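You operate a simulated robot arm through the tools that you are given. There is no shell and no other tool. Be economical: measure what you need, move in short steps, check, and stop when the job is done.

You are at the controls of a simulated robot arm. One attempt, no reset.

Task
Brush the green tarp clean, fold it twice and lay it on the tarp pile.
Fine: blue brush back where it lay before you fold. Set down upright: blue hand brush. What is to be rubbed or washed off counts as gone when no trace of it is left.

The check looks at the end state, three seconds after you hand in, the way a careful person would. Anything else that was tipped, shoved, dropped, spilled or broken makes it a failure. Flat cloth is picked up by pressing the open fingertips on it (5 to 10 N) and closing them slowly along it; thin cloth reads only 2 to 8 mm in the jaws.

Robot
A 6-joint arm with a four-finger gripper on a trunk, on a base that drives. Base frame: it is fixed to the floor where the robot stands at the start and does not move with it; the origin is under the middle of the robot, x ahead of it, y to its left, z up; the surface under the hand at the start is at about z = 860. Units: mm, rad, N and s.
Its first joint turns from -2.897 to 2.897 rad. Places, roughly: top of the tarp pile [900, 300, 900]. Payload 3.67 kg.
The tool frame sits at the grasp point between the pads (the TCP): z along the fingers, y along the line on which they close. The tips reach 28 mm beyond it. The gripper opens to 112 mm. The gripper's body begins 73 mm behind the TCP.
Orientation is that of the tool frame in the base frame, as a unit quaternion [w, x, y, z]. With the fingers straight down and closing along the base's y, the tool's x points along the base's -x, its y along +y and its z along -z.

Tools
- The arm moves only by the tool apply_moves. Its argument "series" is a list of rows, each a list of 3 entries, a list of its own where there are three numbers: the shift along the base's x, y, z in units of 40 mm (1.0 is 40 mm), then the turn, a rotation vector about the base's x, y, z in units of 8 degrees (1.0 is 8 degrees), then the finger opening in mm, from 0 to 112. In form: [[[dx, dy, dz], [rx, ry, rz], hand], ...]. A call has 1 to 10 rows; each row shifts and turns the commanded pose from where the row before left it. A call with a number of a shift or a turn outside -1 to 1 is refused whole. Each row takes 0.2 s and may step no farther than 50 mm and 0.15 rad from the row before; otherwise, or with a gripper value out of range, the whole call is refused. A pose out of reach is approached as far as the arm can. The call stops where the force on the tool passes 40 N (or 10 N more than at its start, if that is more) or the arm is blocked; 0.2 s more then pass. The fingers move at their own pace and stop on an object; they squeeze with about 23 N. The grip force told is the motor's: it shows also when the fingers shut on nothing. Time passes only in rows, and 0.2 s behind the last, so rows that do not move let the fingers close. It gives the time, the measured TCP pose, the force on the tool (base axes), the opening and the grip force at its end, in the units of the frame above (readings bear some noise), with the torque about the TCP (base axes, N m) and any sound that the robot's microphone picked up.
- Cameras (640 x 400 px; columns grow to the right, rows downward): "scene" is now at [113.3, 226.4, 1347]; the picture's right is [0.12, -0.99, 0.00], its down [-0.42, -0.05, -0.91] and it looks along [0.90, 0.11, -0.42] (base axes); focal length 251 px, centre (320, 200). "wrist" rides on the gripper at [60, -18, -104] in the tool frame; the picture's right is [0.29, 0.96, 0.00], its down [-0.80, 0.24, -0.55] and it looks along [-0.53, 0.16, 0.83] (tool axes); focal length 234 px, centre (320, 200). There is no depth. A picture from a camera that has moved, and an enlarged one, comes with that camera's place and axes in the base frame and with its lens.
- grab_frame(camera): a new picture of that camera. It takes no simulated time.
- steer(legs): drives the robot by 1 to 6 legs, each [ahead, left, turn to the left] in mm, mm and rad, along the robot's own axes; the way and the turn of a leg run together, so that a leg with both is an arc; at most 1500 mm and 3.142 rad a leg. The arm and the cameras ride along, it lands a little off, and it stops where it bumps. It gives what a move gives.
- pan_tilt(pan, tilt): turns the head with the scene camera to pan (to the left, within 2.496 rad either way) and tilt (down, from -0.506 to 1.204), counted from straight ahead of the robot. It gives what a move gives.
- enlarge(camera, box): a new picture of the part [left, top, right, bottom] of that camera's present view, enlarged. It takes no simulated time.
- job_done(): hands the job in; it is judged then, once.

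Work in short steps. Places have to be worked out from the pictures, the camera data and where the tool is seen: move nearer, look again, correct. Check each grasp and each placing, and mend what went wrong. You have 120 turns and 90 pictures in all, those below and enlarged ones among them. Open the gripper and draw the arm clear of the work before you hand the job in, unless the task says otherwise; then end with one line.

The tools are called as a command line: name --argument value ..., lists and objects as JSON in quotes. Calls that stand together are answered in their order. apply_moves: Moves the arm, as the interface text tells. Its arguments: {"type":"object","properties":{"series":{"type":"array"}},"required":["series"]} The other tools are called the same way: steer (legs) drives the base; pan_tilt (pan, tilt) turns the head that bears the scene camera; grab_frame (camera) takes a picture; enlarge (camera, box) takes an enlarged picture of a part of a camera's view; job_done () hands the job in.

At the start:

```text
time_s: 0.0
tool_pos: [527.5, 155.8, 1263.8]
tool_rot: [0.001, 0.0, 1.0, 0.0]
force: [-0.4, 0.0, 0.0]
ft_torque: [-0.03, 0.0, 0.03]
width: 112.0
gripper_force: 0.1
robot x, y, heading: [-0.4, -3.4, 0.001]
head pan, tilt: [0.124, 0.431]
```

scene: 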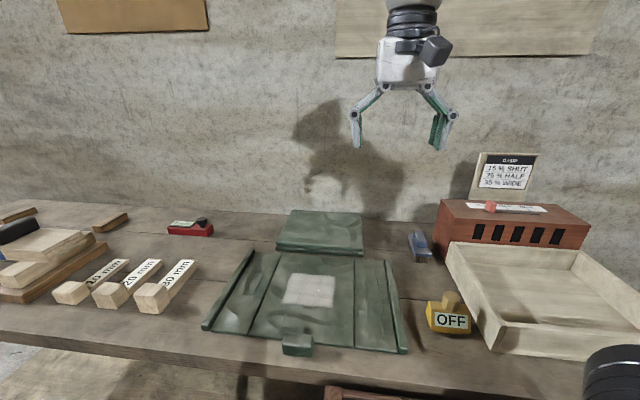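
wrist: 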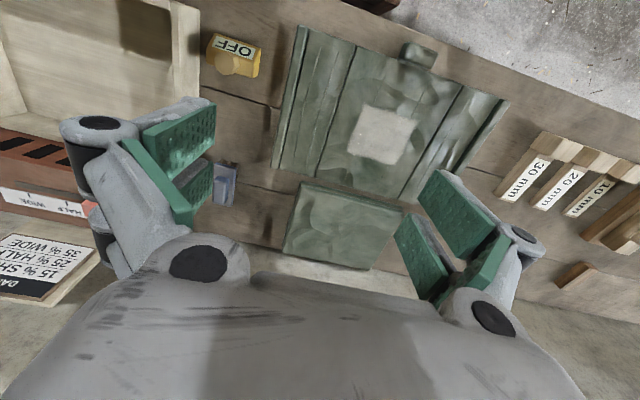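

I see the green tarp with a pale dirt patch, a pile behind it, and a blue brush to its right. I take closer looks before moving.

enlarge --camera "scene" --box '[190, 200, 430, 370]'

enlarge --camera "scene" --box '[390, 140, 600, 350]'

enlarge --camera "wrist" --box '[180, 10, 520, 280]'

```text
2.35 times, centred on (310, 285) of scene
camera zoom: at [113.3, 226.4, 1347.0], right [0.12, -0.99, 0.0], down [-0.42, -0.05, -0.91], along [0.9, 0.11, -0.42], focal length 591 px, centre (344, 0)
```

zoom: 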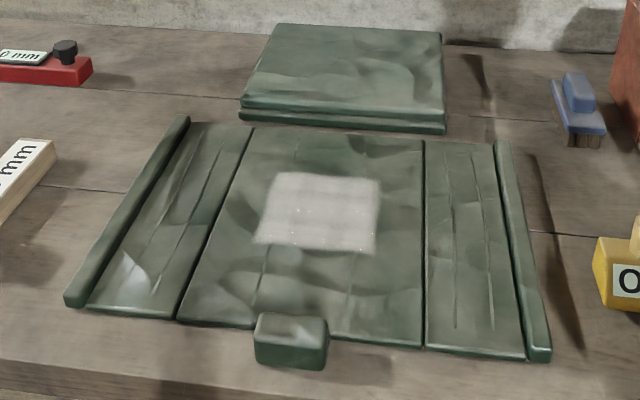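

```text
1.90 times, centred on (495, 245) of scene
camera zoom: at [113.3, 226.4, 1347.0], right [0.12, -0.99, 0.0], down [-0.42, -0.05, -0.91], along [0.9, 0.11, -0.42], focal length 478 px, centre (-13, 114)
```

zoom: 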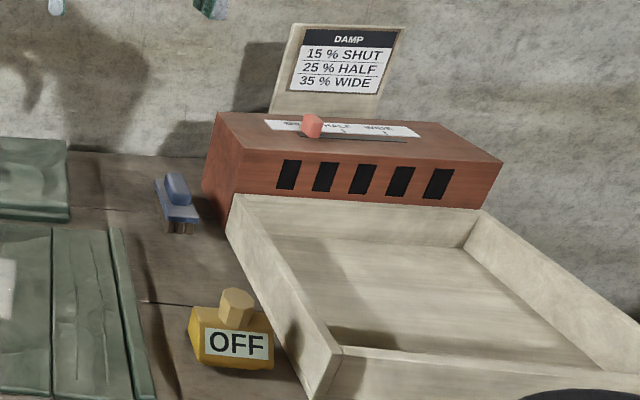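

```text
1.48 times, centred on (350, 145) of wrist
camera zoom: at [468.7, 137.6, 1367.6], right [-0.29, 0.96, 0.0], down [0.8, 0.24, 0.55], along [0.53, 0.16, -0.83], focal length 347 px, centre (276, 282)
```

zoom: 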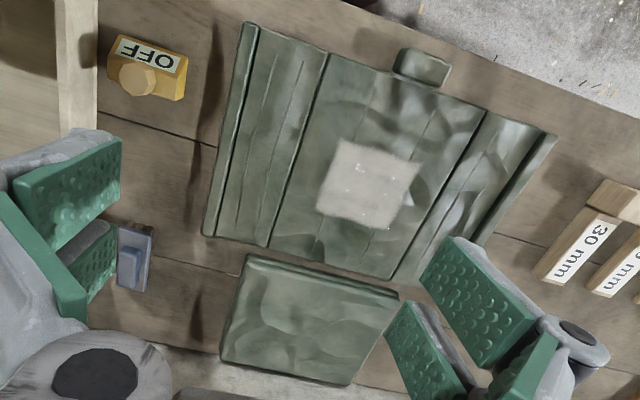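

The tarp spans about x 460–742, y 100–522 with side flaps creased at y≈197 and 426; the brush is near (810,-7). I move the arm over that side to look at the brush more closely.

apply_moves --series '[[[0.72, -0.65, -0.68], [0, 0, 0], 112], [[0.72, -0.65, -0.68], [0, 0, 0], 112], [[0.72, -0.65, -0.68], [0, 0, 0], 112], [[0.72, -0.65, -0.68], [0, 0, 0], 112], [[0.72, -0.65, -0.68], [0, 0, 0], 112], [[0.72, -0.65, -0.68], [0, 0, 0], 112]]'

grab_frame --camera "wrist"

grab_frame --camera "scene"

```text
time_s: 1.4
tool_pos: [699.3, 1.6, 1101.6]
tool_rot: [0.001, 0.0, 1.0, 0.0]
force: [-1.5, 0.8, 0.6]
ft_torque: [-0.03, -0.04, 0.01]
width: 111.6
gripper_force: 0.0
robot x, y, heading: [-1.2, -1.8, -0.002]
head pan, tilt: [0.124, 0.431]
```

```text
84 pictures are left
camera wrist: at [640.3, -17.1, 1204.6], right [-0.29, 0.96, 0.0], down [0.8, 0.24, 0.55], along [0.53, 0.16, -0.83], focal length 234 px, centre (320, 200)
```

wrist: 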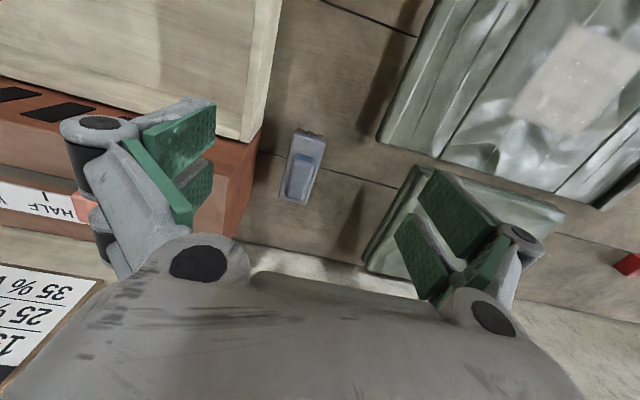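

```text
83 pictures are left
camera scene: at [112.7, 226.5, 1347.0], right [0.12, -0.99, 0.0], down [-0.41, -0.05, -0.91], along [0.9, 0.11, -0.42], focal length 251 px, centre (320, 200)
```

scene: 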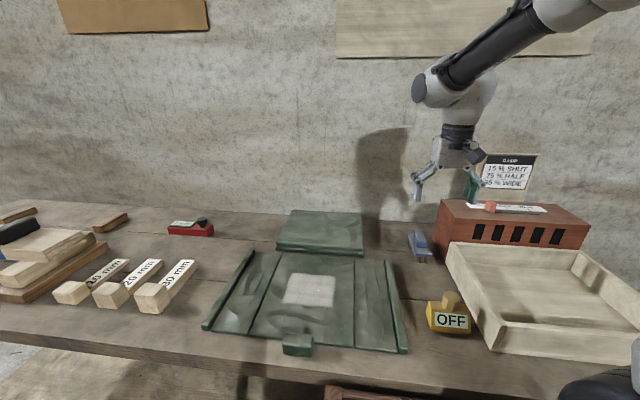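

enlarge --camera "wrist" --box '[240, 100, 380, 230]'

```text
3.08 times, centred on (310, 165) of wrist
camera zoom: at [640.3, -17.1, 1204.6], right [-0.29, 0.96, 0.0], down [0.8, 0.24, 0.55], along [0.53, 0.16, -0.83], focal length 720 px, centre (351, 308)
```

zoom: 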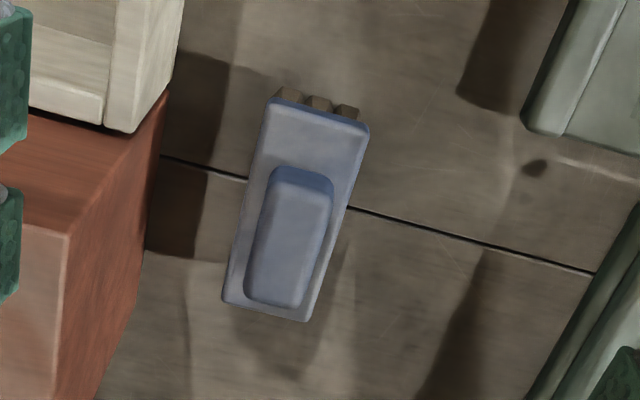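

The brush lies along x: handle centre ≈(812,3), plate x 750–860, and the red box is ≈70 mm to its right. I move above it with the fingers at 60 mm.

apply_moves --series '[[[0.7, 0, -0.87], [0, 0, 0], 60], [[0.7, 0, -0.87], [0, 0, 0], 60], [[0.7, 0.03, -0.87], [0, 0, 0], 60], [[0.7, 0, -0.87], [0, 0, 0], 60]]'

enlarge --camera "scene" --box '[370, 140, 530, 280]'

grab_frame --camera "wrist"

```text
time_s: 2.4
tool_pos: [810.4, 2.5, 962.1]
tool_rot: [0.001, 0.0, 1.0, 0.001]
force: [0.0, 0.0, 0.3]
ft_torque: [-0.01, -0.04, 0.0]
width: 59.9
gripper_force: 0.0
robot x, y, heading: [-1.8, -0.5, -0.002]
head pan, tilt: [0.124, 0.431]
```

```text
2.86 times, centred on (450, 210) of scene
camera zoom: at [112.7, 226.3, 1347.0], right [0.12, -0.99, 0.0], down [-0.41, -0.05, -0.91], along [0.9, 0.11, -0.42], focal length 717 px, centre (-51, 171)
```

zoom: 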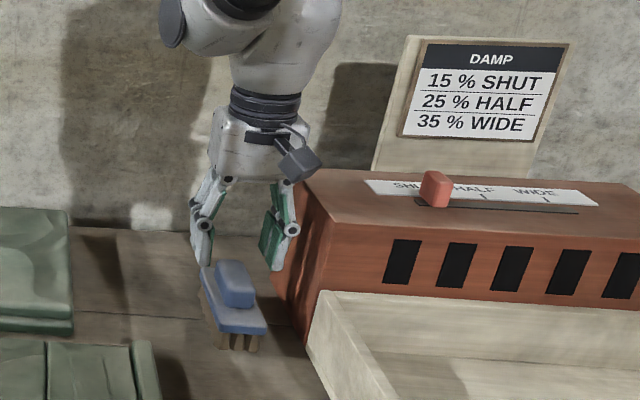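

```text
80 pictures are left
camera wrist: at [750.6, -15.3, 1065.8], right [-0.29, 0.96, 0.0], down [0.8, 0.24, 0.55], along [0.53, 0.16, -0.83], focal length 234 px, centre (320, 200)
```

wrist: 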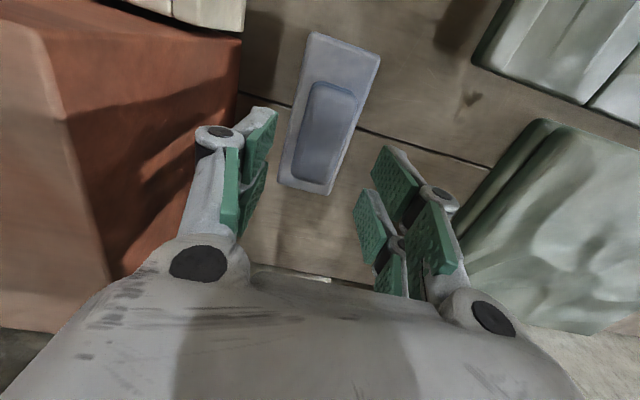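

Combining the two views, the handle top is at z≈920, centre ≈(797,4). I go down so the tips reach just above the plate, watching force.

apply_moves --series '[[[-0.33, 0.04, -0.4], [0, 0, 0], 60], [[0, 0, -0.3], [0, 0, 0], 60], [[0, 0, -0.2], [0, 0, 0], 60]]'

enlarge --camera "scene" --box '[380, 180, 480, 280]'

grab_frame --camera "wrist"

```text
time_s: 3.2
tool_pos: [798.1, 3.1, 925.4]
tool_rot: [0.0, 0.0, 1.0, 0.0]
force: [0.1, 0.0, 0.5]
ft_torque: [0.01, 0.02, 0.01]
width: 60.2
gripper_force: 0.0
robot x, y, heading: [-1.9, 0.5, 0.002]
head pan, tilt: [0.124, 0.431]
```

```text
4.00 times, centred on (430, 230) of scene
camera zoom: at [113.3, 226.3, 1347.0], right [0.12, -0.99, 0.0], down [-0.42, -0.05, -0.91], along [0.9, 0.11, -0.42], focal length 1004 px, centre (-120, 80)
```

zoom: 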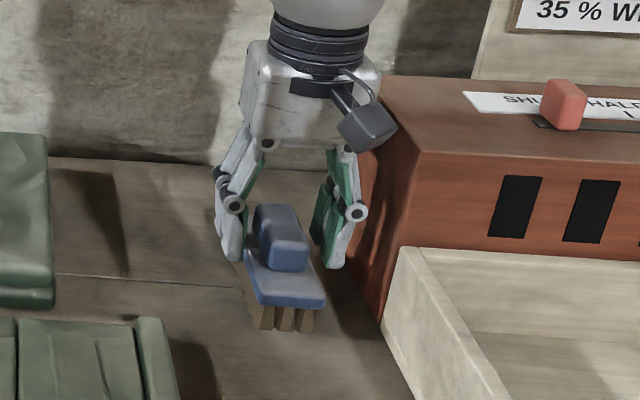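

```text
78 pictures are left
camera wrist: at [739.2, -15.3, 1029.7], right [-0.29, 0.96, 0.0], down [0.8, 0.24, 0.55], along [0.53, 0.16, -0.83], focal length 234 px, centre (320, 200)
```

wrist: 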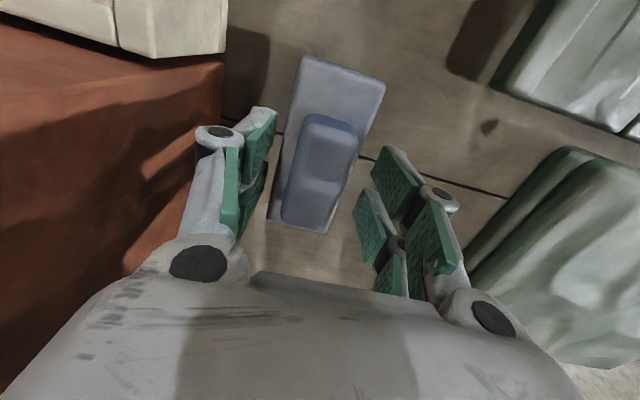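

The handle sits between the pads. I close on it.

apply_moves --series '[[[0, 0, -0.06], [0, 0, 0], 40], [[0, 0, 0], [0, 0, 0], 15], [[0, 0, 0], [0, 0, 0], 15]]'

grab_frame --camera "wrist"

```text
time_s: 4.0
tool_pos: [799.9, 2.8, 923.4]
tool_rot: [0.0, 0.0, 1.0, 0.0]
force: [0.9, -0.6, 5.6]
ft_torque: [0.09, -0.07, -0.04]
width: 29.8
gripper_force: 22.9
robot x, y, heading: [0.4, 1.5, -0.004]
head pan, tilt: [0.124, 0.431]
```

```text
77 pictures are left
camera wrist: at [739.6, -14.9, 1027.0], right [-0.29, 0.96, 0.0], down [0.8, 0.24, 0.55], along [0.53, 0.16, -0.83], focal length 234 px, centre (320, 200)
```

wrist: 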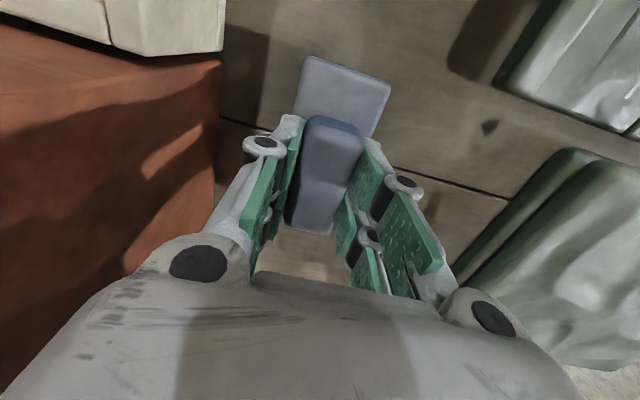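

Grasp reads 29.8 mm. I note the brush's home TCP (799.5, 2.8, 923) and lift it ~100 mm.

apply_moves --series '[[[0, 0, 0.4], [0, 0, 0], 15], [[0, 0, 0.8], [0, 0, 0], 15], [[0, 0, 1], [0, 0, 0], 15], [[0, 0, 0.3], [0, 0, 0], 15]]'

enlarge --camera "scene" --box '[370, 140, 530, 280]'

```text
time_s: 5.0
tool_pos: [799.1, 1.6, 1024.2]
tool_rot: [-0.001, -0.001, 1.0, 0.0]
force: [-0.1, 0.4, -1.2]
ft_torque: [-0.02, 0.02, 0.01]
width: 29.6
gripper_force: 22.8
robot x, y, heading: [0.9, -0.2, 0.002]
head pan, tilt: [0.124, 0.431]
```

```text
2.86 times, centred on (450, 210) of scene
camera zoom: at [113.5, 226.4, 1346.9], right [0.12, -0.99, 0.0], down [-0.42, -0.05, -0.91], along [0.9, 0.11, -0.42], focal length 717 px, centre (-51, 171)
```

zoom: 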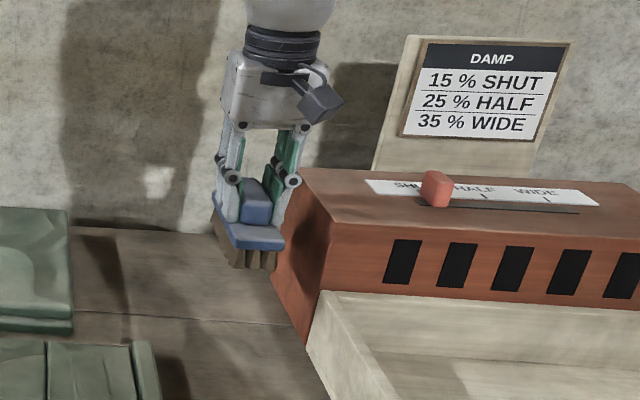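

The brush is held level. I carry it over the left side of the dirt patch.

apply_moves --series '[[[-0.47, 0.96, 0], [0, 0, 0], 15], [[-0.47, 0.96, 0], [0, 0, 0], 15], [[-0.47, 0.96, 0], [0, 0, 0], 15], [[-0.47, 0.96, 0], [0, 0, 0], 15], [[-0.47, 0.96, 0], [0, 0, 0], 15], [[-0.47, 0.96, 0], [0, 0, 0], 15], [[-0.47, 0.96, 0], [0, 0, 0], 15], [[-0.47, 0.96, 0], [0, 0, 0], 15], [[-0.47, 0.96, 0], [0, 0, 0], 15], [[-0.47, 0.96, 0], [0, 0, 0], 15]]'

apply_moves --series '[[[0, 0, -0.9], [0, 0, 0], 15], [[0, 0, -0.7], [0, 0, 0], 15]]'

enlarge --camera "scene" --box '[190, 180, 430, 370]'

```text
time_s: 7.2
tool_pos: [610.5, 384.8, 1024.0]
tool_rot: [0.0, 0.001, 1.0, 0.0]
force: [-0.3, 0.3, -1.4]
ft_torque: [0.05, 0.01, -0.03]
width: 30.1
gripper_force: 23.2
robot x, y, heading: [0.1, -4.0, 0.003]
head pan, tilt: [0.124, 0.431]
```

```text
time_s: 7.8
tool_pos: [609.5, 385.8, 960.6]
tool_rot: [-0.001, 0.0, 1.0, 0.0]
force: [-0.1, -0.7, -1.3]
ft_torque: [0.0, -0.02, 0.03]
width: 29.9
gripper_force: 23.7
robot x, y, heading: [2.4, 3.0, 0.003]
head pan, tilt: [0.124, 0.431]
```

```text
2.11 times, centred on (310, 275) of scene
camera zoom: at [113.2, 226.3, 1347.0], right [0.12, -0.99, 0.0], down [-0.42, -0.05, -0.91], along [0.9, 0.11, -0.42], focal length 529 px, centre (341, 42)
```

zoom: 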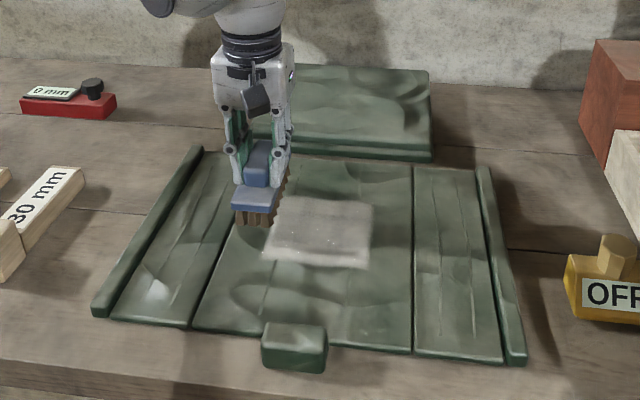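

Positioned; I lower gently until the bristles touch the tarp (expected TCP z≈928).

apply_moves --series '[[[0, 0, -0.5], [0, 0, 0], 15], [[0, 0, -0.25], [0, 0, 0], 15]]'

apply_moves --series '[[[0, 0, -0.06], [0, 0, 0], 15]]'

```text
time_s: 8.4
tool_pos: [612.0, 385.1, 932.2]
tool_rot: [0.001, 0.0, 1.0, 0.002]
force: [-3.8, -7.4, 37.7]
ft_torque: [-0.55, 0.64, -0.03]
width: 30.0
gripper_force: 23.1
robot x, y, heading: [-3.3, 1.2, -0.0]
head pan, tilt: [0.124, 0.431]
```

```text
time_s: 8.7
tool_pos: [612.5, 386.1, 932.0]
tool_rot: [0.002, 0.0, 1.0, 0.002]
force: [-0.7, -1.4, 14.8]
ft_torque: [-0.25, 0.52, 0.02]
width: 29.7
gripper_force: 23.0
robot x, y, heading: [0.8, -4.0, -0.003]
head pan, tilt: [0.124, 0.431]
stopped in row 1: the force on the tool passed its limit at 53 N (the readings are from after the stop); the commanded pose is now the measured one
```

Contact at z≈932–933. I ease up ~1 mm and sweep toward −y across the patch.

apply_moves --series '[[[0, 0, 0.025], [0, 0, 0], 15], [[0, -0.5, 0], [0, 0, 0], 15], [[0, -0.5, 0], [0, 0, 0], 15], [[0, -0.5, 0], [0, 0, 0], 15], [[0, -0.5, 0], [0, 0, 0], 15]]'

enlarge --camera "scene" --box '[190, 180, 430, 370]'

```text
time_s: 9.9
tool_pos: [609.8, 305.8, 933.1]
tool_rot: [0.002, 0.0, 1.0, 0.002]
force: [0.8, 5.9, 15.8]
ft_torque: [0.12, -0.08, 0.04]
width: 30.0
gripper_force: 22.8
robot x, y, heading: [-1.7, 1.9, -0.003]
head pan, tilt: [0.124, 0.431]
```

```text
2.11 times, centred on (310, 275) of scene
camera zoom: at [112.9, 226.3, 1347.0], right [0.12, -0.99, 0.0], down [-0.41, -0.05, -0.91], along [0.9, 0.11, -0.42], focal length 529 px, centre (341, 42)
```

zoom: 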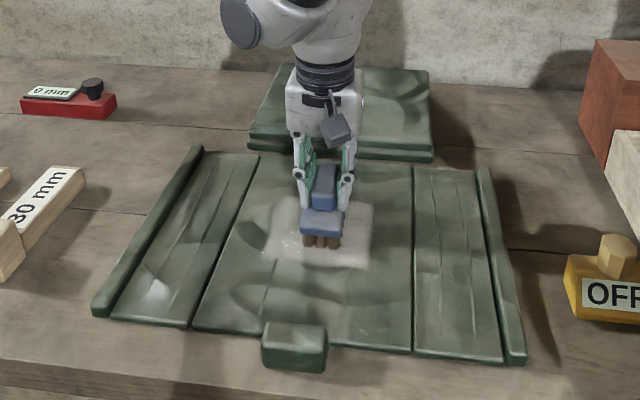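

The tarp stayed put; 16 N load. The patch fades little, so I continue the stroke and come back.

apply_moves --series '[[[0, -0.7, 0], [0, 0, 0], 15], [[0, -0.7, 0], [0, 0, 0], 15], [[0, -0.6, 0], [0, 0, 0], 15], [[-0.3, 0, 0], [0, 0, 0], 15], [[0, 0.7, 0], [0, 0, 0], 15], [[0, 0.7, 0], [0, 0, 0], 15], [[0, 0.7, 0], [0, 0, 0], 15], [[0, 0.7, 0], [0, 0, 0], 15], [[0, 0.7, 0], [0, 0, 0], 15], [[0, 0.5, 0], [0, 0, 0], 15]]'

enlarge --camera "scene" --box '[190, 180, 430, 370]'

```text
time_s: 11.3
tool_pos: [600.2, 275.1, 933.5]
tool_rot: [0.001, 0.0, 1.0, 0.001]
force: [-3.1, 3.6, 14.1]
ft_torque: [0.03, 0.74, -0.11]
width: 29.5
gripper_force: 23.1
robot x, y, heading: [-1.6, 1.3, 0.001]
head pan, tilt: [0.124, 0.431]
stopped in row 6: the force on the tool passed its limit at 45 N (the readings are from after the stop); the commanded pose is now the measured one
```

```text
2.11 times, centred on (310, 275) of scene
camera zoom: at [112.9, 226.0, 1347.0], right [0.12, -0.99, 0.0], down [-0.41, -0.05, -0.91], along [0.9, 0.11, -0.42], focal length 529 px, centre (341, 42)
```

zoom: 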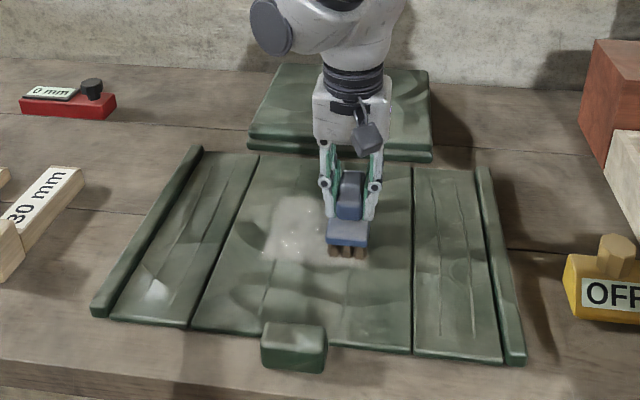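

The right portion is nearly cleared, so rubbing works. I ease up slightly and continue the strokes to the left.

apply_moves --series '[[[0, 0, 0.015], [0, 0, 0], 15], [[0, 0.6, 0], [0, 0, 0], 15], [[0, 0.6, 0], [0, 0, 0], 15], [[0, 0.6, 0], [0, 0, 0], 15], [[0, 0.6, 0], [0, 0, 0], 15], [[0, 0.4, 0], [0, 0, 0], 15]]'

apply_moves --series '[[[0, -0.6, 0], [0, 0, 0], 15], [[0, -0.6, 0], [0, 0, 0], 15], [[0, -0.6, 0], [0, 0, 0], 15], [[0, -0.6, 0], [0, 0, 0], 15], [[0, -0.6, 0], [0, 0, 0], 15], [[0, -0.6, 0], [0, 0, 0], 15], [[0, -0.5, 0], [0, 0, 0], 15]]'

enlarge --camera "scene" --box '[190, 180, 430, 370]'

```text
time_s: 12.8
tool_pos: [599.7, 384.4, 933.5]
tool_rot: [0.001, -0.001, 1.0, 0.001]
force: [-3.3, -1.9, 13.3]
ft_torque: [-0.15, 0.64, 0.07]
width: 29.9
gripper_force: 22.9
robot x, y, heading: [-2.1, 3.5, 0.003]
head pan, tilt: [0.124, 0.431]
stopped in row 6: the force on the tool passed its limit at 43 N (the readings are from after the stop); the commanded pose is now the measured one
```

```text
time_s: 14.3
tool_pos: [600.2, 220.5, 933.0]
tool_rot: [0.003, 0.0, 1.0, 0.002]
force: [0.1, 12.0, 33.4]
ft_torque: [0.43, 0.0, -0.02]
width: 29.9
gripper_force: 22.9
robot x, y, heading: [2.1, 0.0, 0.002]
head pan, tilt: [0.124, 0.431]
```

```text
2.11 times, centred on (310, 275) of scene
camera zoom: at [112.5, 226.0, 1347.0], right [0.12, -0.99, 0.0], down [-0.41, -0.05, -0.91], along [0.9, 0.11, -0.42], focal length 529 px, centre (341, 42)
```

zoom: 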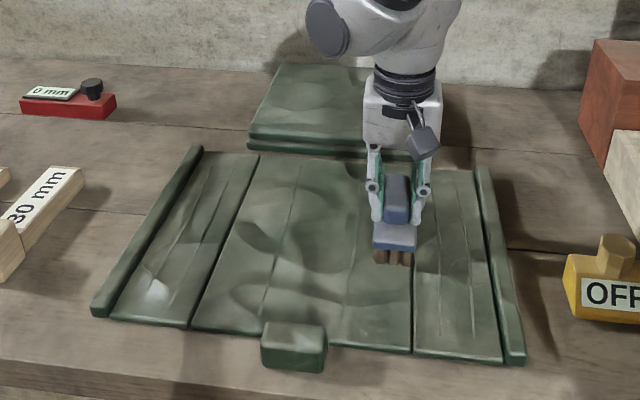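

The patch looks gone. I lift the brush and inspect with both cameras for traces, including the light spot on the left flap.

apply_moves --series '[[[0, 0, 0.5], [0, 0, 0], 15], [[0, 0, 1], [0, 0, 0], 15], [[-0.5, 0.2, 1], [0, 0, 0], 15], [[-0.5, 0.2, 0.9], [0, 0, 0], 15], [[-0.5, 0.2, 0.9], [0, 0, 0], 15], [[-0.5, 0.2, 0.9], [0, 0, 0], 15]]'

grab_frame --camera "wrist"

enlarge --camera "scene" --box '[190, 230, 420, 370]'

```text
time_s: 15.8
tool_pos: [518.9, 253.0, 1140.0]
tool_rot: [0.001, 0.0, 1.0, 0.002]
force: [-0.7, 0.2, -1.7]
ft_torque: [-0.01, 0.02, -0.02]
width: 29.8
gripper_force: 22.9
robot x, y, heading: [-0.7, 1.8, -0.005]
head pan, tilt: [0.124, 0.431]
```

```text
71 pictures are left
camera wrist: at [459.0, 234.8, 1244.7], right [-0.29, 0.96, 0.0], down [0.8, 0.24, 0.56], along [0.53, 0.16, -0.83], focal length 234 px, centre (320, 200)
```

wrist: 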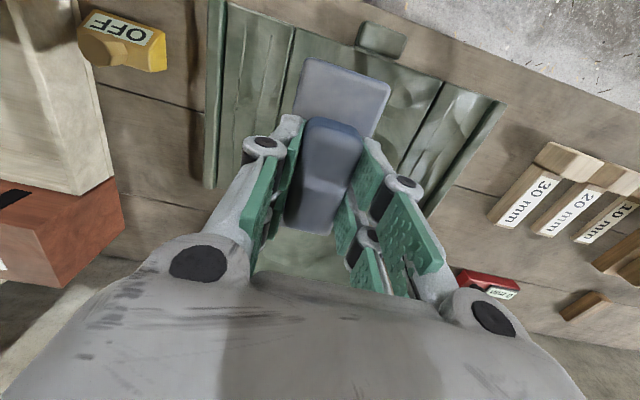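

```text
2.78 times, centred on (305, 300) of scene
camera zoom: at [113.8, 225.9, 1346.9], right [0.12, -0.99, 0.0], down [-0.42, -0.05, -0.91], along [0.9, 0.11, -0.42], focal length 699 px, centre (362, -78)
```

zoom: 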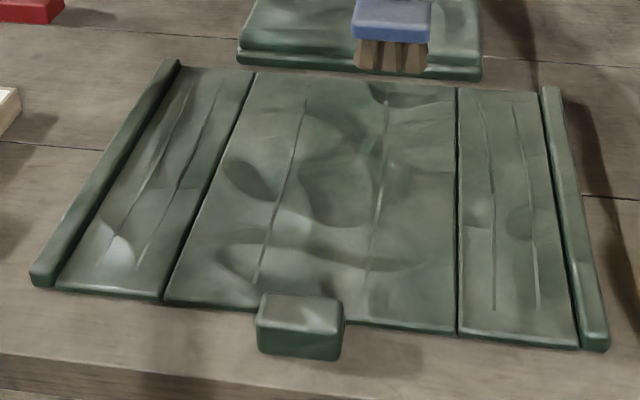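

The tarp is clean (only sheen remains, which shifts with viewpoint). I carry the brush back above its home spot.

apply_moves --series '[[[0.779, -0.695, -0.322], [0, 0, 0], 15], [[0.779, -0.695, -0.322], [0, 0, 0], 15], [[0.779, -0.695, -0.322], [0, 0, 0], 15], [[0.779, -0.695, -0.322], [0, 0, 0], 15], [[0.779, -0.695, -0.322], [0, 0, 0], 15], [[0.779, -0.695, -0.322], [0, 0, 0], 15], [[0.779, -0.695, -0.322], [0, 0, 0], 15], [[0.779, -0.695, -0.322], [0, 0, 0], 15], [[0.779, -0.695, -0.322], [0, 0, 0], 15]]'

apply_moves --series '[[[0, 0, -0.9], [0, 0, 0], 15], [[0, 0, -0.9], [0, 0, 0], 15]]'

```text
time_s: 17.8
tool_pos: [800.9, 4.9, 1024.2]
tool_rot: [0.002, 0.001, 1.0, 0.001]
force: [-1.1, 1.0, -0.7]
ft_torque: [0.01, -0.04, 0.03]
width: 29.7
gripper_force: 23.1
robot x, y, heading: [-2.3, 1.7, -0.006]
head pan, tilt: [0.124, 0.431]
```

```text
time_s: 18.4
tool_pos: [801.8, 2.4, 953.0]
tool_rot: [0.001, 0.0, 1.0, 0.001]
force: [-1.0, -0.6, -1.2]
ft_torque: [-0.03, -0.04, -0.03]
width: 29.9
gripper_force: 22.9
robot x, y, heading: [-2.0, -1.2, -0.003]
head pan, tilt: [0.124, 0.431]
```

Position matches home within ~1–2 mm. I lower the last ~28 mm onto the table.

apply_moves --series '[[[-0.02, 0, -0.4], [0, 0, 0], 15], [[0, 0, -0.24], [0, 0, 0], 15], [[0, 0, -0.05], [0, 0, 0], 15]]'

```text
time_s: 19.1
tool_pos: [799.4, 2.5, 924.5]
tool_rot: [0.002, 0.0, 1.0, 0.001]
force: [-0.5, 0.3, -1.2]
ft_torque: [0.02, -0.01, 0.01]
width: 29.7
gripper_force: 22.9
robot x, y, heading: [-0.9, 0.1, 0.001]
head pan, tilt: [0.124, 0.431]
```

Still no contact; lower a hair at a time.

apply_moves --series '[[[0, 0, -0.025], [0, 0, 0], 15], [[0, 0, -0.02], [0, 0, 0], 15]]'

```text
time_s: 19.8
tool_pos: [800.5, 0.6, 922.4]
tool_rot: [0.002, 0.0, 1.0, 0.001]
force: [-2.1, -1.0, 3.2]
ft_torque: [-0.16, 0.24, 0.01]
width: 29.9
gripper_force: 22.6
robot x, y, heading: [0.7, 2.0, -0.001]
head pan, tilt: [0.124, 0.431]
```

Contact (≈3–4 N). I open to 60 mm and withdraw upward.

apply_moves --series '[[[0, 0, 0], [0, 0, 0], 45], [[0, 0, 0], [0, 0, 0], 60], [[0, 0, 0.6], [0, 0, 0], 60], [[0, 0, 1], [0, 0, 0], 60], [[0, 0, 1], [0, 0, 0], 60], [[-0.3, 0, 1], [0, 0, 0], 60]]'

enlarge --camera "scene" --box '[190, 200, 430, 370]'

```text
time_s: 21.1
tool_pos: [786.6, 3.7, 1067.3]
tool_rot: [0.001, 0.0, 1.0, 0.001]
force: [0.7, -0.9, -0.8]
ft_torque: [-0.01, 0.05, -0.04]
width: 60.2
gripper_force: 0.0
robot x, y, heading: [2.4, -1.6, -0.0]
head pan, tilt: [0.124, 0.431]
```

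```text
2.35 times, centred on (310, 285) of scene
camera zoom: at [113.9, 225.8, 1346.9], right [0.12, -0.99, 0.0], down [-0.42, -0.05, -0.91], along [0.9, 0.11, -0.42], focal length 591 px, centre (344, 0)
```

zoom: 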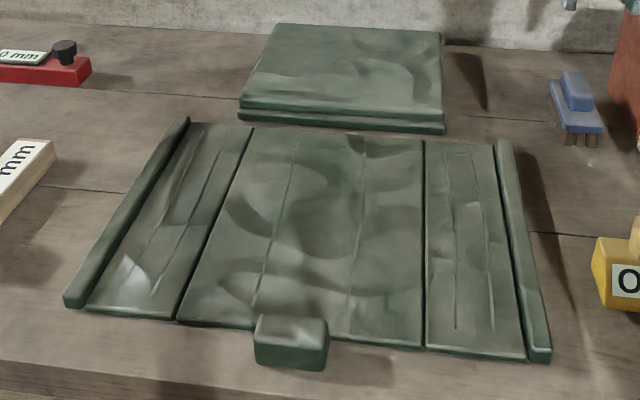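

The brush is back at its original pixel position, upright. Now I move over the left hem (≈(600,517)) to fold the left flap.

apply_moves --series '[[[-0.45, 1.1, 0], [0, 0, 0], 60]]'

apply_moves --series '[[[-0.42, 1, 0], [0, 0, 0], 60], [[-0.42, 1, 0], [0, 0, 0], 60], [[-0.42, 1, 0], [0, 0, 0], 60], [[-0.42, 1, 0], [0, 0, 0], 60], [[-0.42, 1, 0], [0, 0, 0], 60], [[-0.42, 1, 0], [0, 0, 0], 60], [[-0.42, 1, 0], [0, 0, 0], 60], [[-0.42, 1, -0.2], [0, 0, 0], 60], [[-0.42, 1, -0.3], [0, 0, 0], 60], [[-0.42, 1, -0.3], [0, 0, 0], 60]]'

apply_moves --series '[[[-0.4, 1, -0.6], [0, 0, 0], 60], [[0, 1, -0.6], [0, 0, 0], 60], [[0, 0.8, 0], [0, 0, 0], 60]]'

grab_frame --camera "wrist"

enlarge --camera "scene" --box '[190, 180, 390, 370]'

```text
refused: 1.1 is not a number from -1 to 1
```

```text
time_s: 23.4
tool_pos: [621.0, 401.7, 1037.6]
tool_rot: [0.002, 0.001, 1.0, 0.001]
force: [0.3, -0.3, 0.4]
ft_torque: [0.05, 0.03, 0.0]
width: 60.0
gripper_force: 0.1
robot x, y, heading: [-3.1, 1.0, 0.002]
head pan, tilt: [0.124, 0.431]
```

```text
time_s: 24.1
tool_pos: [604.5, 513.5, 986.8]
tool_rot: [0.002, 0.001, 1.0, 0.001]
force: [0.5, -0.7, 0.4]
ft_torque: [0.05, 0.0, 0.02]
width: 59.8
gripper_force: 0.1
robot x, y, heading: [-2.9, 0.7, -0.001]
head pan, tilt: [0.124, 0.431]
```

```text
68 pictures are left
camera wrist: at [545.8, 495.0, 1091.8], right [-0.29, 0.96, 0.0], down [0.8, 0.24, 0.56], along [0.53, 0.16, -0.83], focal length 234 px, centre (320, 200)
```

wrist: 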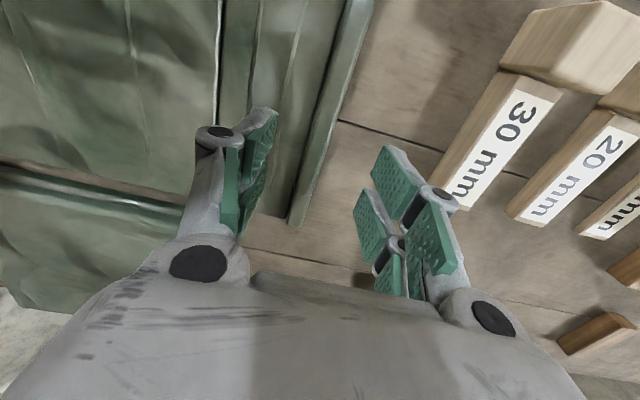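

```text
2.11 times, centred on (290, 275) of scene
camera zoom: at [113.5, 225.5, 1347.0], right [0.12, -0.99, 0.0], down [-0.42, -0.05, -0.91], along [0.9, 0.11, -0.42], focal length 529 px, centre (383, 42)
```

zoom: 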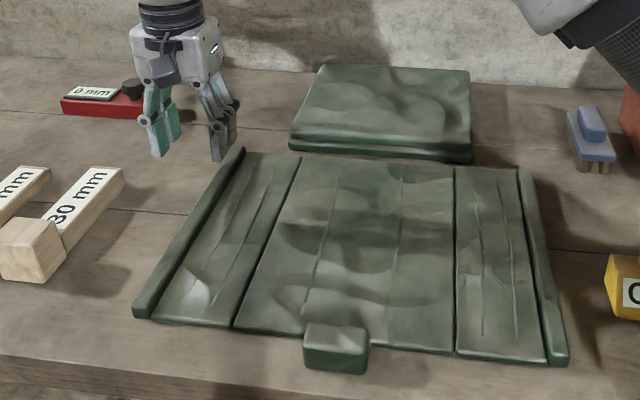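

The hem runs along y≈519, ~17 mm wide. I centre on it and go lower with a 45 mm opening.

apply_moves --series '[[[-0.1, 0.14, -0.8], [0, 0, 0], 45], [[0, 0, -0.9], [0, 0, 0], 45]]'

grab_frame --camera "wrist"

enlarge --camera "scene" --box '[190, 210, 310, 330]'

```text
time_s: 24.8
tool_pos: [600.4, 522.1, 919.3]
tool_rot: [0.001, 0.0, 1.0, 0.002]
force: [-1.0, -0.7, 0.3]
ft_torque: [0.01, -0.01, 0.0]
width: 45.0
gripper_force: 0.0
robot x, y, heading: [-0.8, 1.1, -0.003]
head pan, tilt: [0.124, 0.431]
```

```text
66 pictures are left
camera wrist: at [540.4, 502.6, 1022.2], right [-0.29, 0.96, 0.0], down [0.8, 0.24, 0.56], along [0.53, 0.16, -0.83], focal length 234 px, centre (320, 200)
```

wrist: 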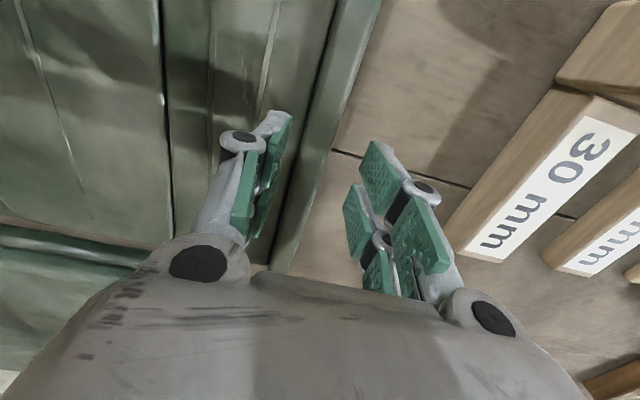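

```text
3.33 times, centred on (250, 270) of scene
camera zoom: at [113.3, 225.7, 1347.0], right [0.12, -0.99, 0.0], down [-0.42, -0.05, -0.91], along [0.9, 0.11, -0.42], focal length 837 px, centre (553, -33)
```

zoom: 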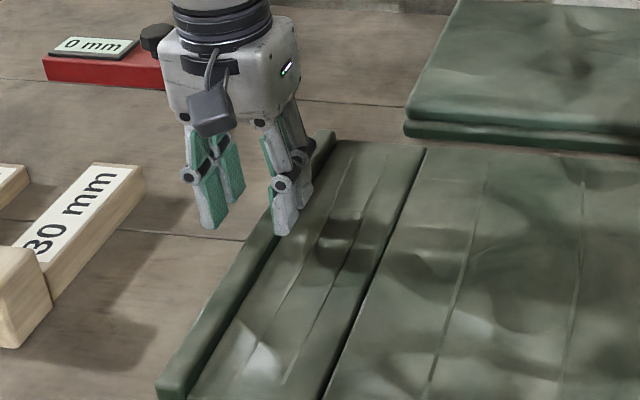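

Hem centre is at y≈516; I shift −5 mm and descend with the tips around z≈869.

apply_moves --series '[[[0, -0.12, -0.2], [0, 0, 0], 45], [[0, 0, -0.3], [0, 0, 0], 45]]'

enlarge --camera "scene" --box '[210, 210, 290, 290]'

```text
time_s: 25.4
tool_pos: [599.0, 515.3, 898.6]
tool_rot: [0.001, 0.0, 1.0, 0.002]
force: [-0.3, -0.3, 0.7]
ft_torque: [0.02, -0.01, -0.03]
width: 44.9
gripper_force: 0.0
robot x, y, heading: [-0.3, -0.5, 0.001]
head pan, tilt: [0.124, 0.431]
```

```text
5.00 times, centred on (250, 250) of scene
camera zoom: at [113.4, 225.9, 1346.9], right [0.12, -0.99, 0.0], down [-0.42, -0.05, -0.91], along [0.9, 0.11, -0.42], focal length 1255 px, centre (670, -50)
```

zoom: 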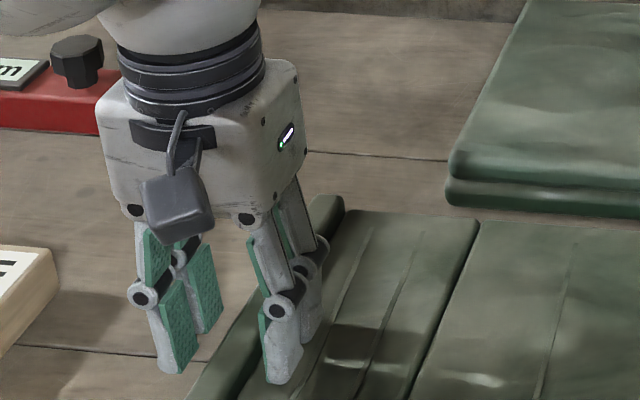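

Fingers straddle the hem. I go 2 mm lower and close slowly.

apply_moves --series '[[[0, 0, -0.06], [0, 0, 0], 35], [[0, 0, 0], [0, 0, 0], 20], [[0, 0, 0], [0, 0, 0], 10], [[0, 0, 0], [0, 0, 0], 5]]'

```text
time_s: 26.4
tool_pos: [601.2, 515.4, 896.5]
tool_rot: [0.001, 0.0, 1.0, 0.001]
force: [0.8, 4.5, 5.3]
ft_torque: [0.11, -0.23, -0.01]
width: 20.1
gripper_force: 23.0
robot x, y, heading: [3.0, 0.4, 0.004]
head pan, tilt: [0.124, 0.431]
```

Hem gripped (20 mm). I swing it up about the crease (y≈426), turning the tool with it, 32° first.

apply_moves --series '[[[0, -0.138, 0.303], [1, 0, 0], 5], [[0, -0.179, 0.281], [1, 0, 0], 5], [[0, -0.216, 0.254], [1, 0, 0], 5], [[0, -0.25, 0.221], [1, 0, 0], 5]]'

enlarge --camera "scene" --box '[190, 180, 430, 370]'

```text
time_s: 27.4
tool_pos: [600.5, 484.3, 940.1]
tool_rot: [0.002, 0.002, 0.961, 0.278]
force: [1.2, 0.3, 6.2]
ft_torque: [-0.49, 0.33, -0.01]
width: 19.9
gripper_force: 23.5
robot x, y, heading: [-1.1, 1.9, -0.002]
head pan, tilt: [0.124, 0.431]
```

```text
2.11 times, centred on (310, 275) of scene
camera zoom: at [113.3, 226.0, 1346.9], right [0.12, -0.99, 0.0], down [-0.42, -0.05, -0.91], along [0.9, 0.11, -0.42], focal length 529 px, centre (341, 42)
```

zoom: 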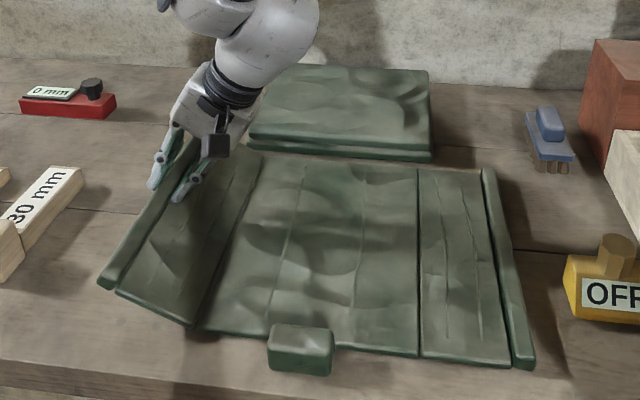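

The flap is rising; the whole tarp slid ~8 mm to −y, so I use a pivot at y≈418 and continue another 32°.

apply_moves --series '[[[0, -0.265, 0.207], [1, 0, 0], 5], [[0, -0.3, 0.172], [1, 0, 0], 5], [[0, -0.325, 0.127], [1, 0, 0], 5], [[0, -0.338, 0.077], [1, 0, 0], 5]]'

enlarge --camera "scene" --box '[190, 180, 430, 370]'

```text
time_s: 28.4
tool_pos: [600.0, 435.9, 964.2]
tool_rot: [0.0, 0.002, 0.845, 0.535]
force: [-2.8, 9.4, 25.6]
ft_torque: [0.22, 0.51, 0.15]
width: 19.8
gripper_force: 22.7
robot x, y, heading: [0.6, 0.1, -0.004]
head pan, tilt: [0.124, 0.431]
```

```text
2.11 times, centred on (310, 275) of scene
camera zoom: at [112.6, 226.0, 1347.0], right [0.12, -0.99, 0.0], down [-0.41, -0.05, -0.91], along [0.9, 0.11, -0.42], focal length 529 px, centre (341, 42)
```

zoom: 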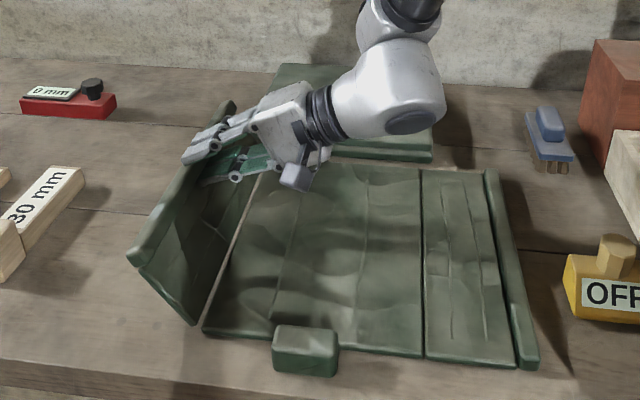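

Flap at ~60°, force 25 N upward suggests I'm pressing down; I raise a little and continue the arc.

apply_moves --series '[[[0, -0.1, 0.1], [0.2, 0, 0], 5], [[0, -0.32, 0.06], [1, 0, 0], 5], [[0, -0.34, 0.0], [1, 0, 0], 5], [[0, -0.34, -0.03], [1, 0, 0], 5]]'

enlarge --camera "scene" --box '[190, 180, 430, 370]'

```text
time_s: 29.4
tool_pos: [599.6, 390.2, 967.3]
tool_rot: [0.003, 0.002, 0.708, 0.706]
force: [4.3, 1.0, 9.8]
ft_torque: [0.29, -0.08, -0.02]
width: 19.7
gripper_force: 23.5
robot x, y, heading: [-1.4, -0.3, -0.002]
head pan, tilt: [0.124, 0.431]
```

```text
2.11 times, centred on (310, 275) of scene
camera zoom: at [113.5, 225.7, 1347.0], right [0.12, -0.99, 0.0], down [-0.42, -0.05, -0.91], along [0.9, 0.11, -0.42], focal length 529 px, centre (341, 42)
```

zoom: 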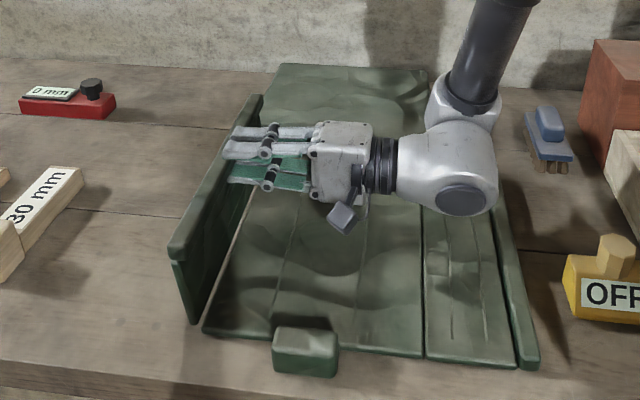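

Flap is about vertical with tool horizontal. I push on in −y without further tool rotation to tip it past vertical.

apply_moves --series '[[[0, -0.33, -0.02], [0, 0, 0], 5], [[0, -0.33, -0.06], [0, 0, 0], 5]]'

enlarge --camera "scene" --box '[190, 180, 430, 370]'

```text
time_s: 29.9
tool_pos: [600.0, 364.5, 966.3]
tool_rot: [0.002, 0.0, 0.708, 0.707]
force: [6.3, -6.1, 36.2]
ft_torque: [1.04, 0.29, -0.01]
width: 19.8
gripper_force: 23.3
robot x, y, heading: [0.4, -0.8, -0.002]
head pan, tilt: [0.124, 0.431]
```

```text
2.11 times, centred on (310, 275) of scene
camera zoom: at [112.8, 224.9, 1347.2], right [0.12, -0.99, 0.0], down [-0.41, -0.05, -0.91], along [0.9, 0.11, -0.42], focal length 529 px, centre (341, 42)
```

zoom: 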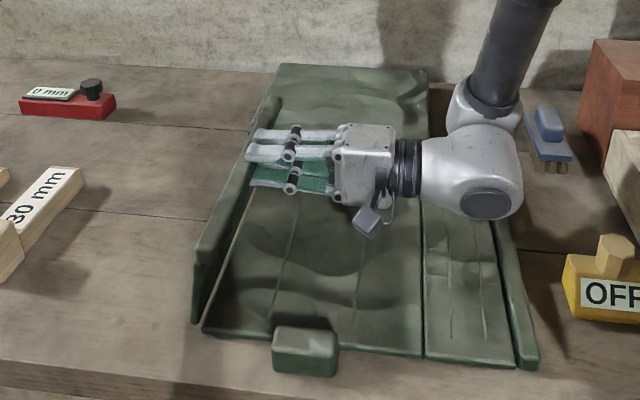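

The flap leans past vertical. I open the fingers and withdraw straight toward −y so it falls onto the main panel.

apply_moves --series '[[[0, 0, 0], [0, 0, 0], 50], [[0, -0.7, 0], [0, 0, 0], 50], [[0, -1, 0], [0, 0, 0], 50], [[0, -1, 0], [0, 0, 0], 50]]'

enlarge --camera "scene" --box '[190, 180, 430, 370]'

```text
time_s: 30.9
tool_pos: [596.2, 258.0, 967.4]
tool_rot: [0.001, 0.001, 0.709, 0.706]
force: [0.0, 0.8, -0.4]
ft_torque: [0.02, -0.01, -0.02]
width: 49.8
gripper_force: 0.1
robot x, y, heading: [-1.7, -2.7, -0.001]
head pan, tilt: [0.124, 0.431]
```

```text
2.11 times, centred on (310, 275) of scene
camera zoom: at [113.3, 226.2, 1346.9], right [0.12, -0.99, 0.0], down [-0.42, -0.05, -0.91], along [0.9, 0.11, -0.42], focal length 529 px, centre (341, 42)
```

zoom: 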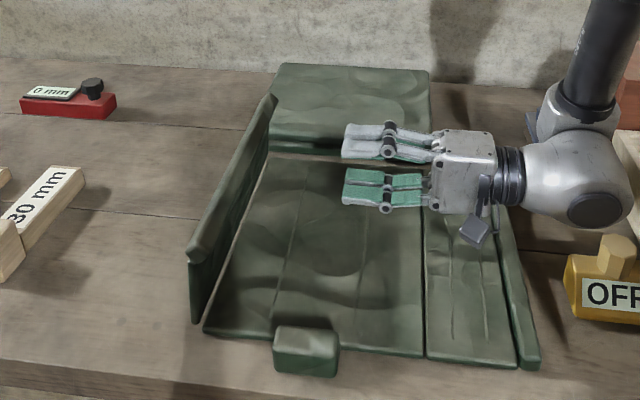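

The flap stays upright by hinge friction, leaning slightly inward. I raise and rotate the tool back to vertical, moving over to its outer (+y) side to push it down.

apply_moves --series '[[[0, -0.2, 1], [-1, 0, 0], 30], [[0, 0, 1], [-1, 0, 0], 10], [[0, 0, 1], [-1, 0, 0], 0], [[0, 0.7, 0.3], [-1, 0, 0], 0], [[0, 0.8, 0], [-1, 0, 0], 0], [[0, 0.8, 0], [-1, 0, 0], 0], [[0, 0.8, 0], [-1, 0, 0], 0], [[0, 0.8, 0], [-1, 0, 0], 0], [[0, 0.8, 0], [-1, 0, 0], 0], [[0, 0.8, 0], [-1, 0, 0], 0]]'

grab_frame --camera "scene"

```text
time_s: 33.1
tool_pos: [600.4, 467.8, 1097.6]
tool_rot: [0.002, 0.002, 0.997, 0.083]
force: [0.1, -0.4, 0.8]
ft_torque: [0.06, -0.02, 0.04]
width: 0.1
gripper_force: 23.1
robot x, y, heading: [1.5, 1.6, -0.003]
head pan, tilt: [0.124, 0.431]
```

```text
58 pictures are left
camera scene: at [113.5, 225.2, 1347.0], right [0.12, -0.99, 0.0], down [-0.42, -0.05, -0.91], along [0.9, 0.11, -0.42], focal length 251 px, centre (320, 200)
```

scene: 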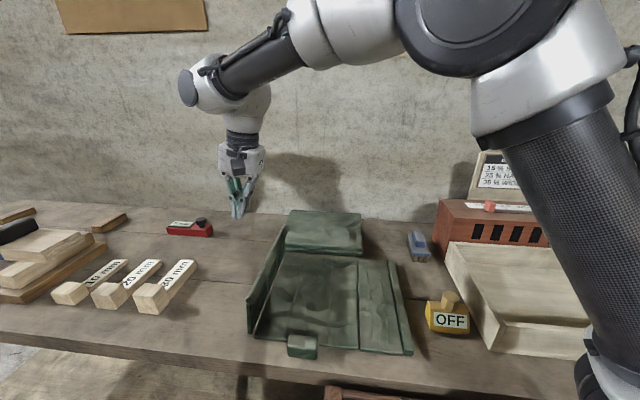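

Clear. I straighten the tool and lower it on the outer side of the standing flap (tips z≈920).

apply_moves --series '[[[0, 0.2, -0.8], [-0.6, 0, 0], 0], [[0, 0.1, -1], [-0.6, 0, 0], 0], [[0, 0, -1], [0, 0, 0], 0], [[0, 0, -0.8], [0, 0, 0], 0]]'

apply_moves --series '[[[0, -0.5, 0], [0, 0, 0], 0], [[0, -0.5, 0], [0, 0, 0], 0], [[0, -0.5, 0], [0, 0, 0], 0], [[0, -0.5, 0], [0, 0, 0], 0], [[0, -0.4, 0], [0, 0, 0], 0]]'

enlarge --camera "scene" --box '[190, 180, 430, 370]'

```text
time_s: 34.1
tool_pos: [601.1, 478.6, 951.7]
tool_rot: [0.002, 0.0, 1.0, 0.002]
force: [-0.6, -0.2, -0.2]
ft_torque: [0.01, -0.02, 0.02]
width: 0.0
gripper_force: 22.7
robot x, y, heading: [-0.7, -1.7, -0.001]
head pan, tilt: [0.124, 0.431]
```

```text
time_s: 35.4
tool_pos: [600.0, 383.0, 953.0]
tool_rot: [0.002, 0.0, 1.0, 0.0]
force: [0.2, -0.4, 0.1]
ft_torque: [-0.04, 0.03, -0.02]
width: 0.0
gripper_force: 23.3
robot x, y, heading: [3.1, 0.2, 0.002]
head pan, tilt: [0.124, 0.431]
```

```text
2.11 times, centred on (310, 275) of scene
camera zoom: at [113.4, 226.0, 1346.9], right [0.12, -0.99, 0.0], down [-0.42, -0.05, -0.91], along [0.9, 0.11, -0.42], focal length 529 px, centre (341, 42)
```

zoom: 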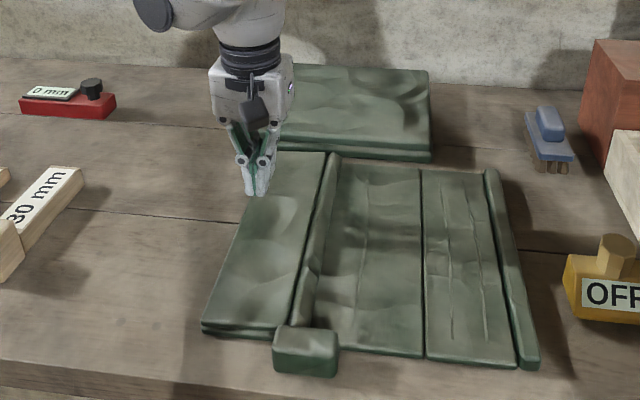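

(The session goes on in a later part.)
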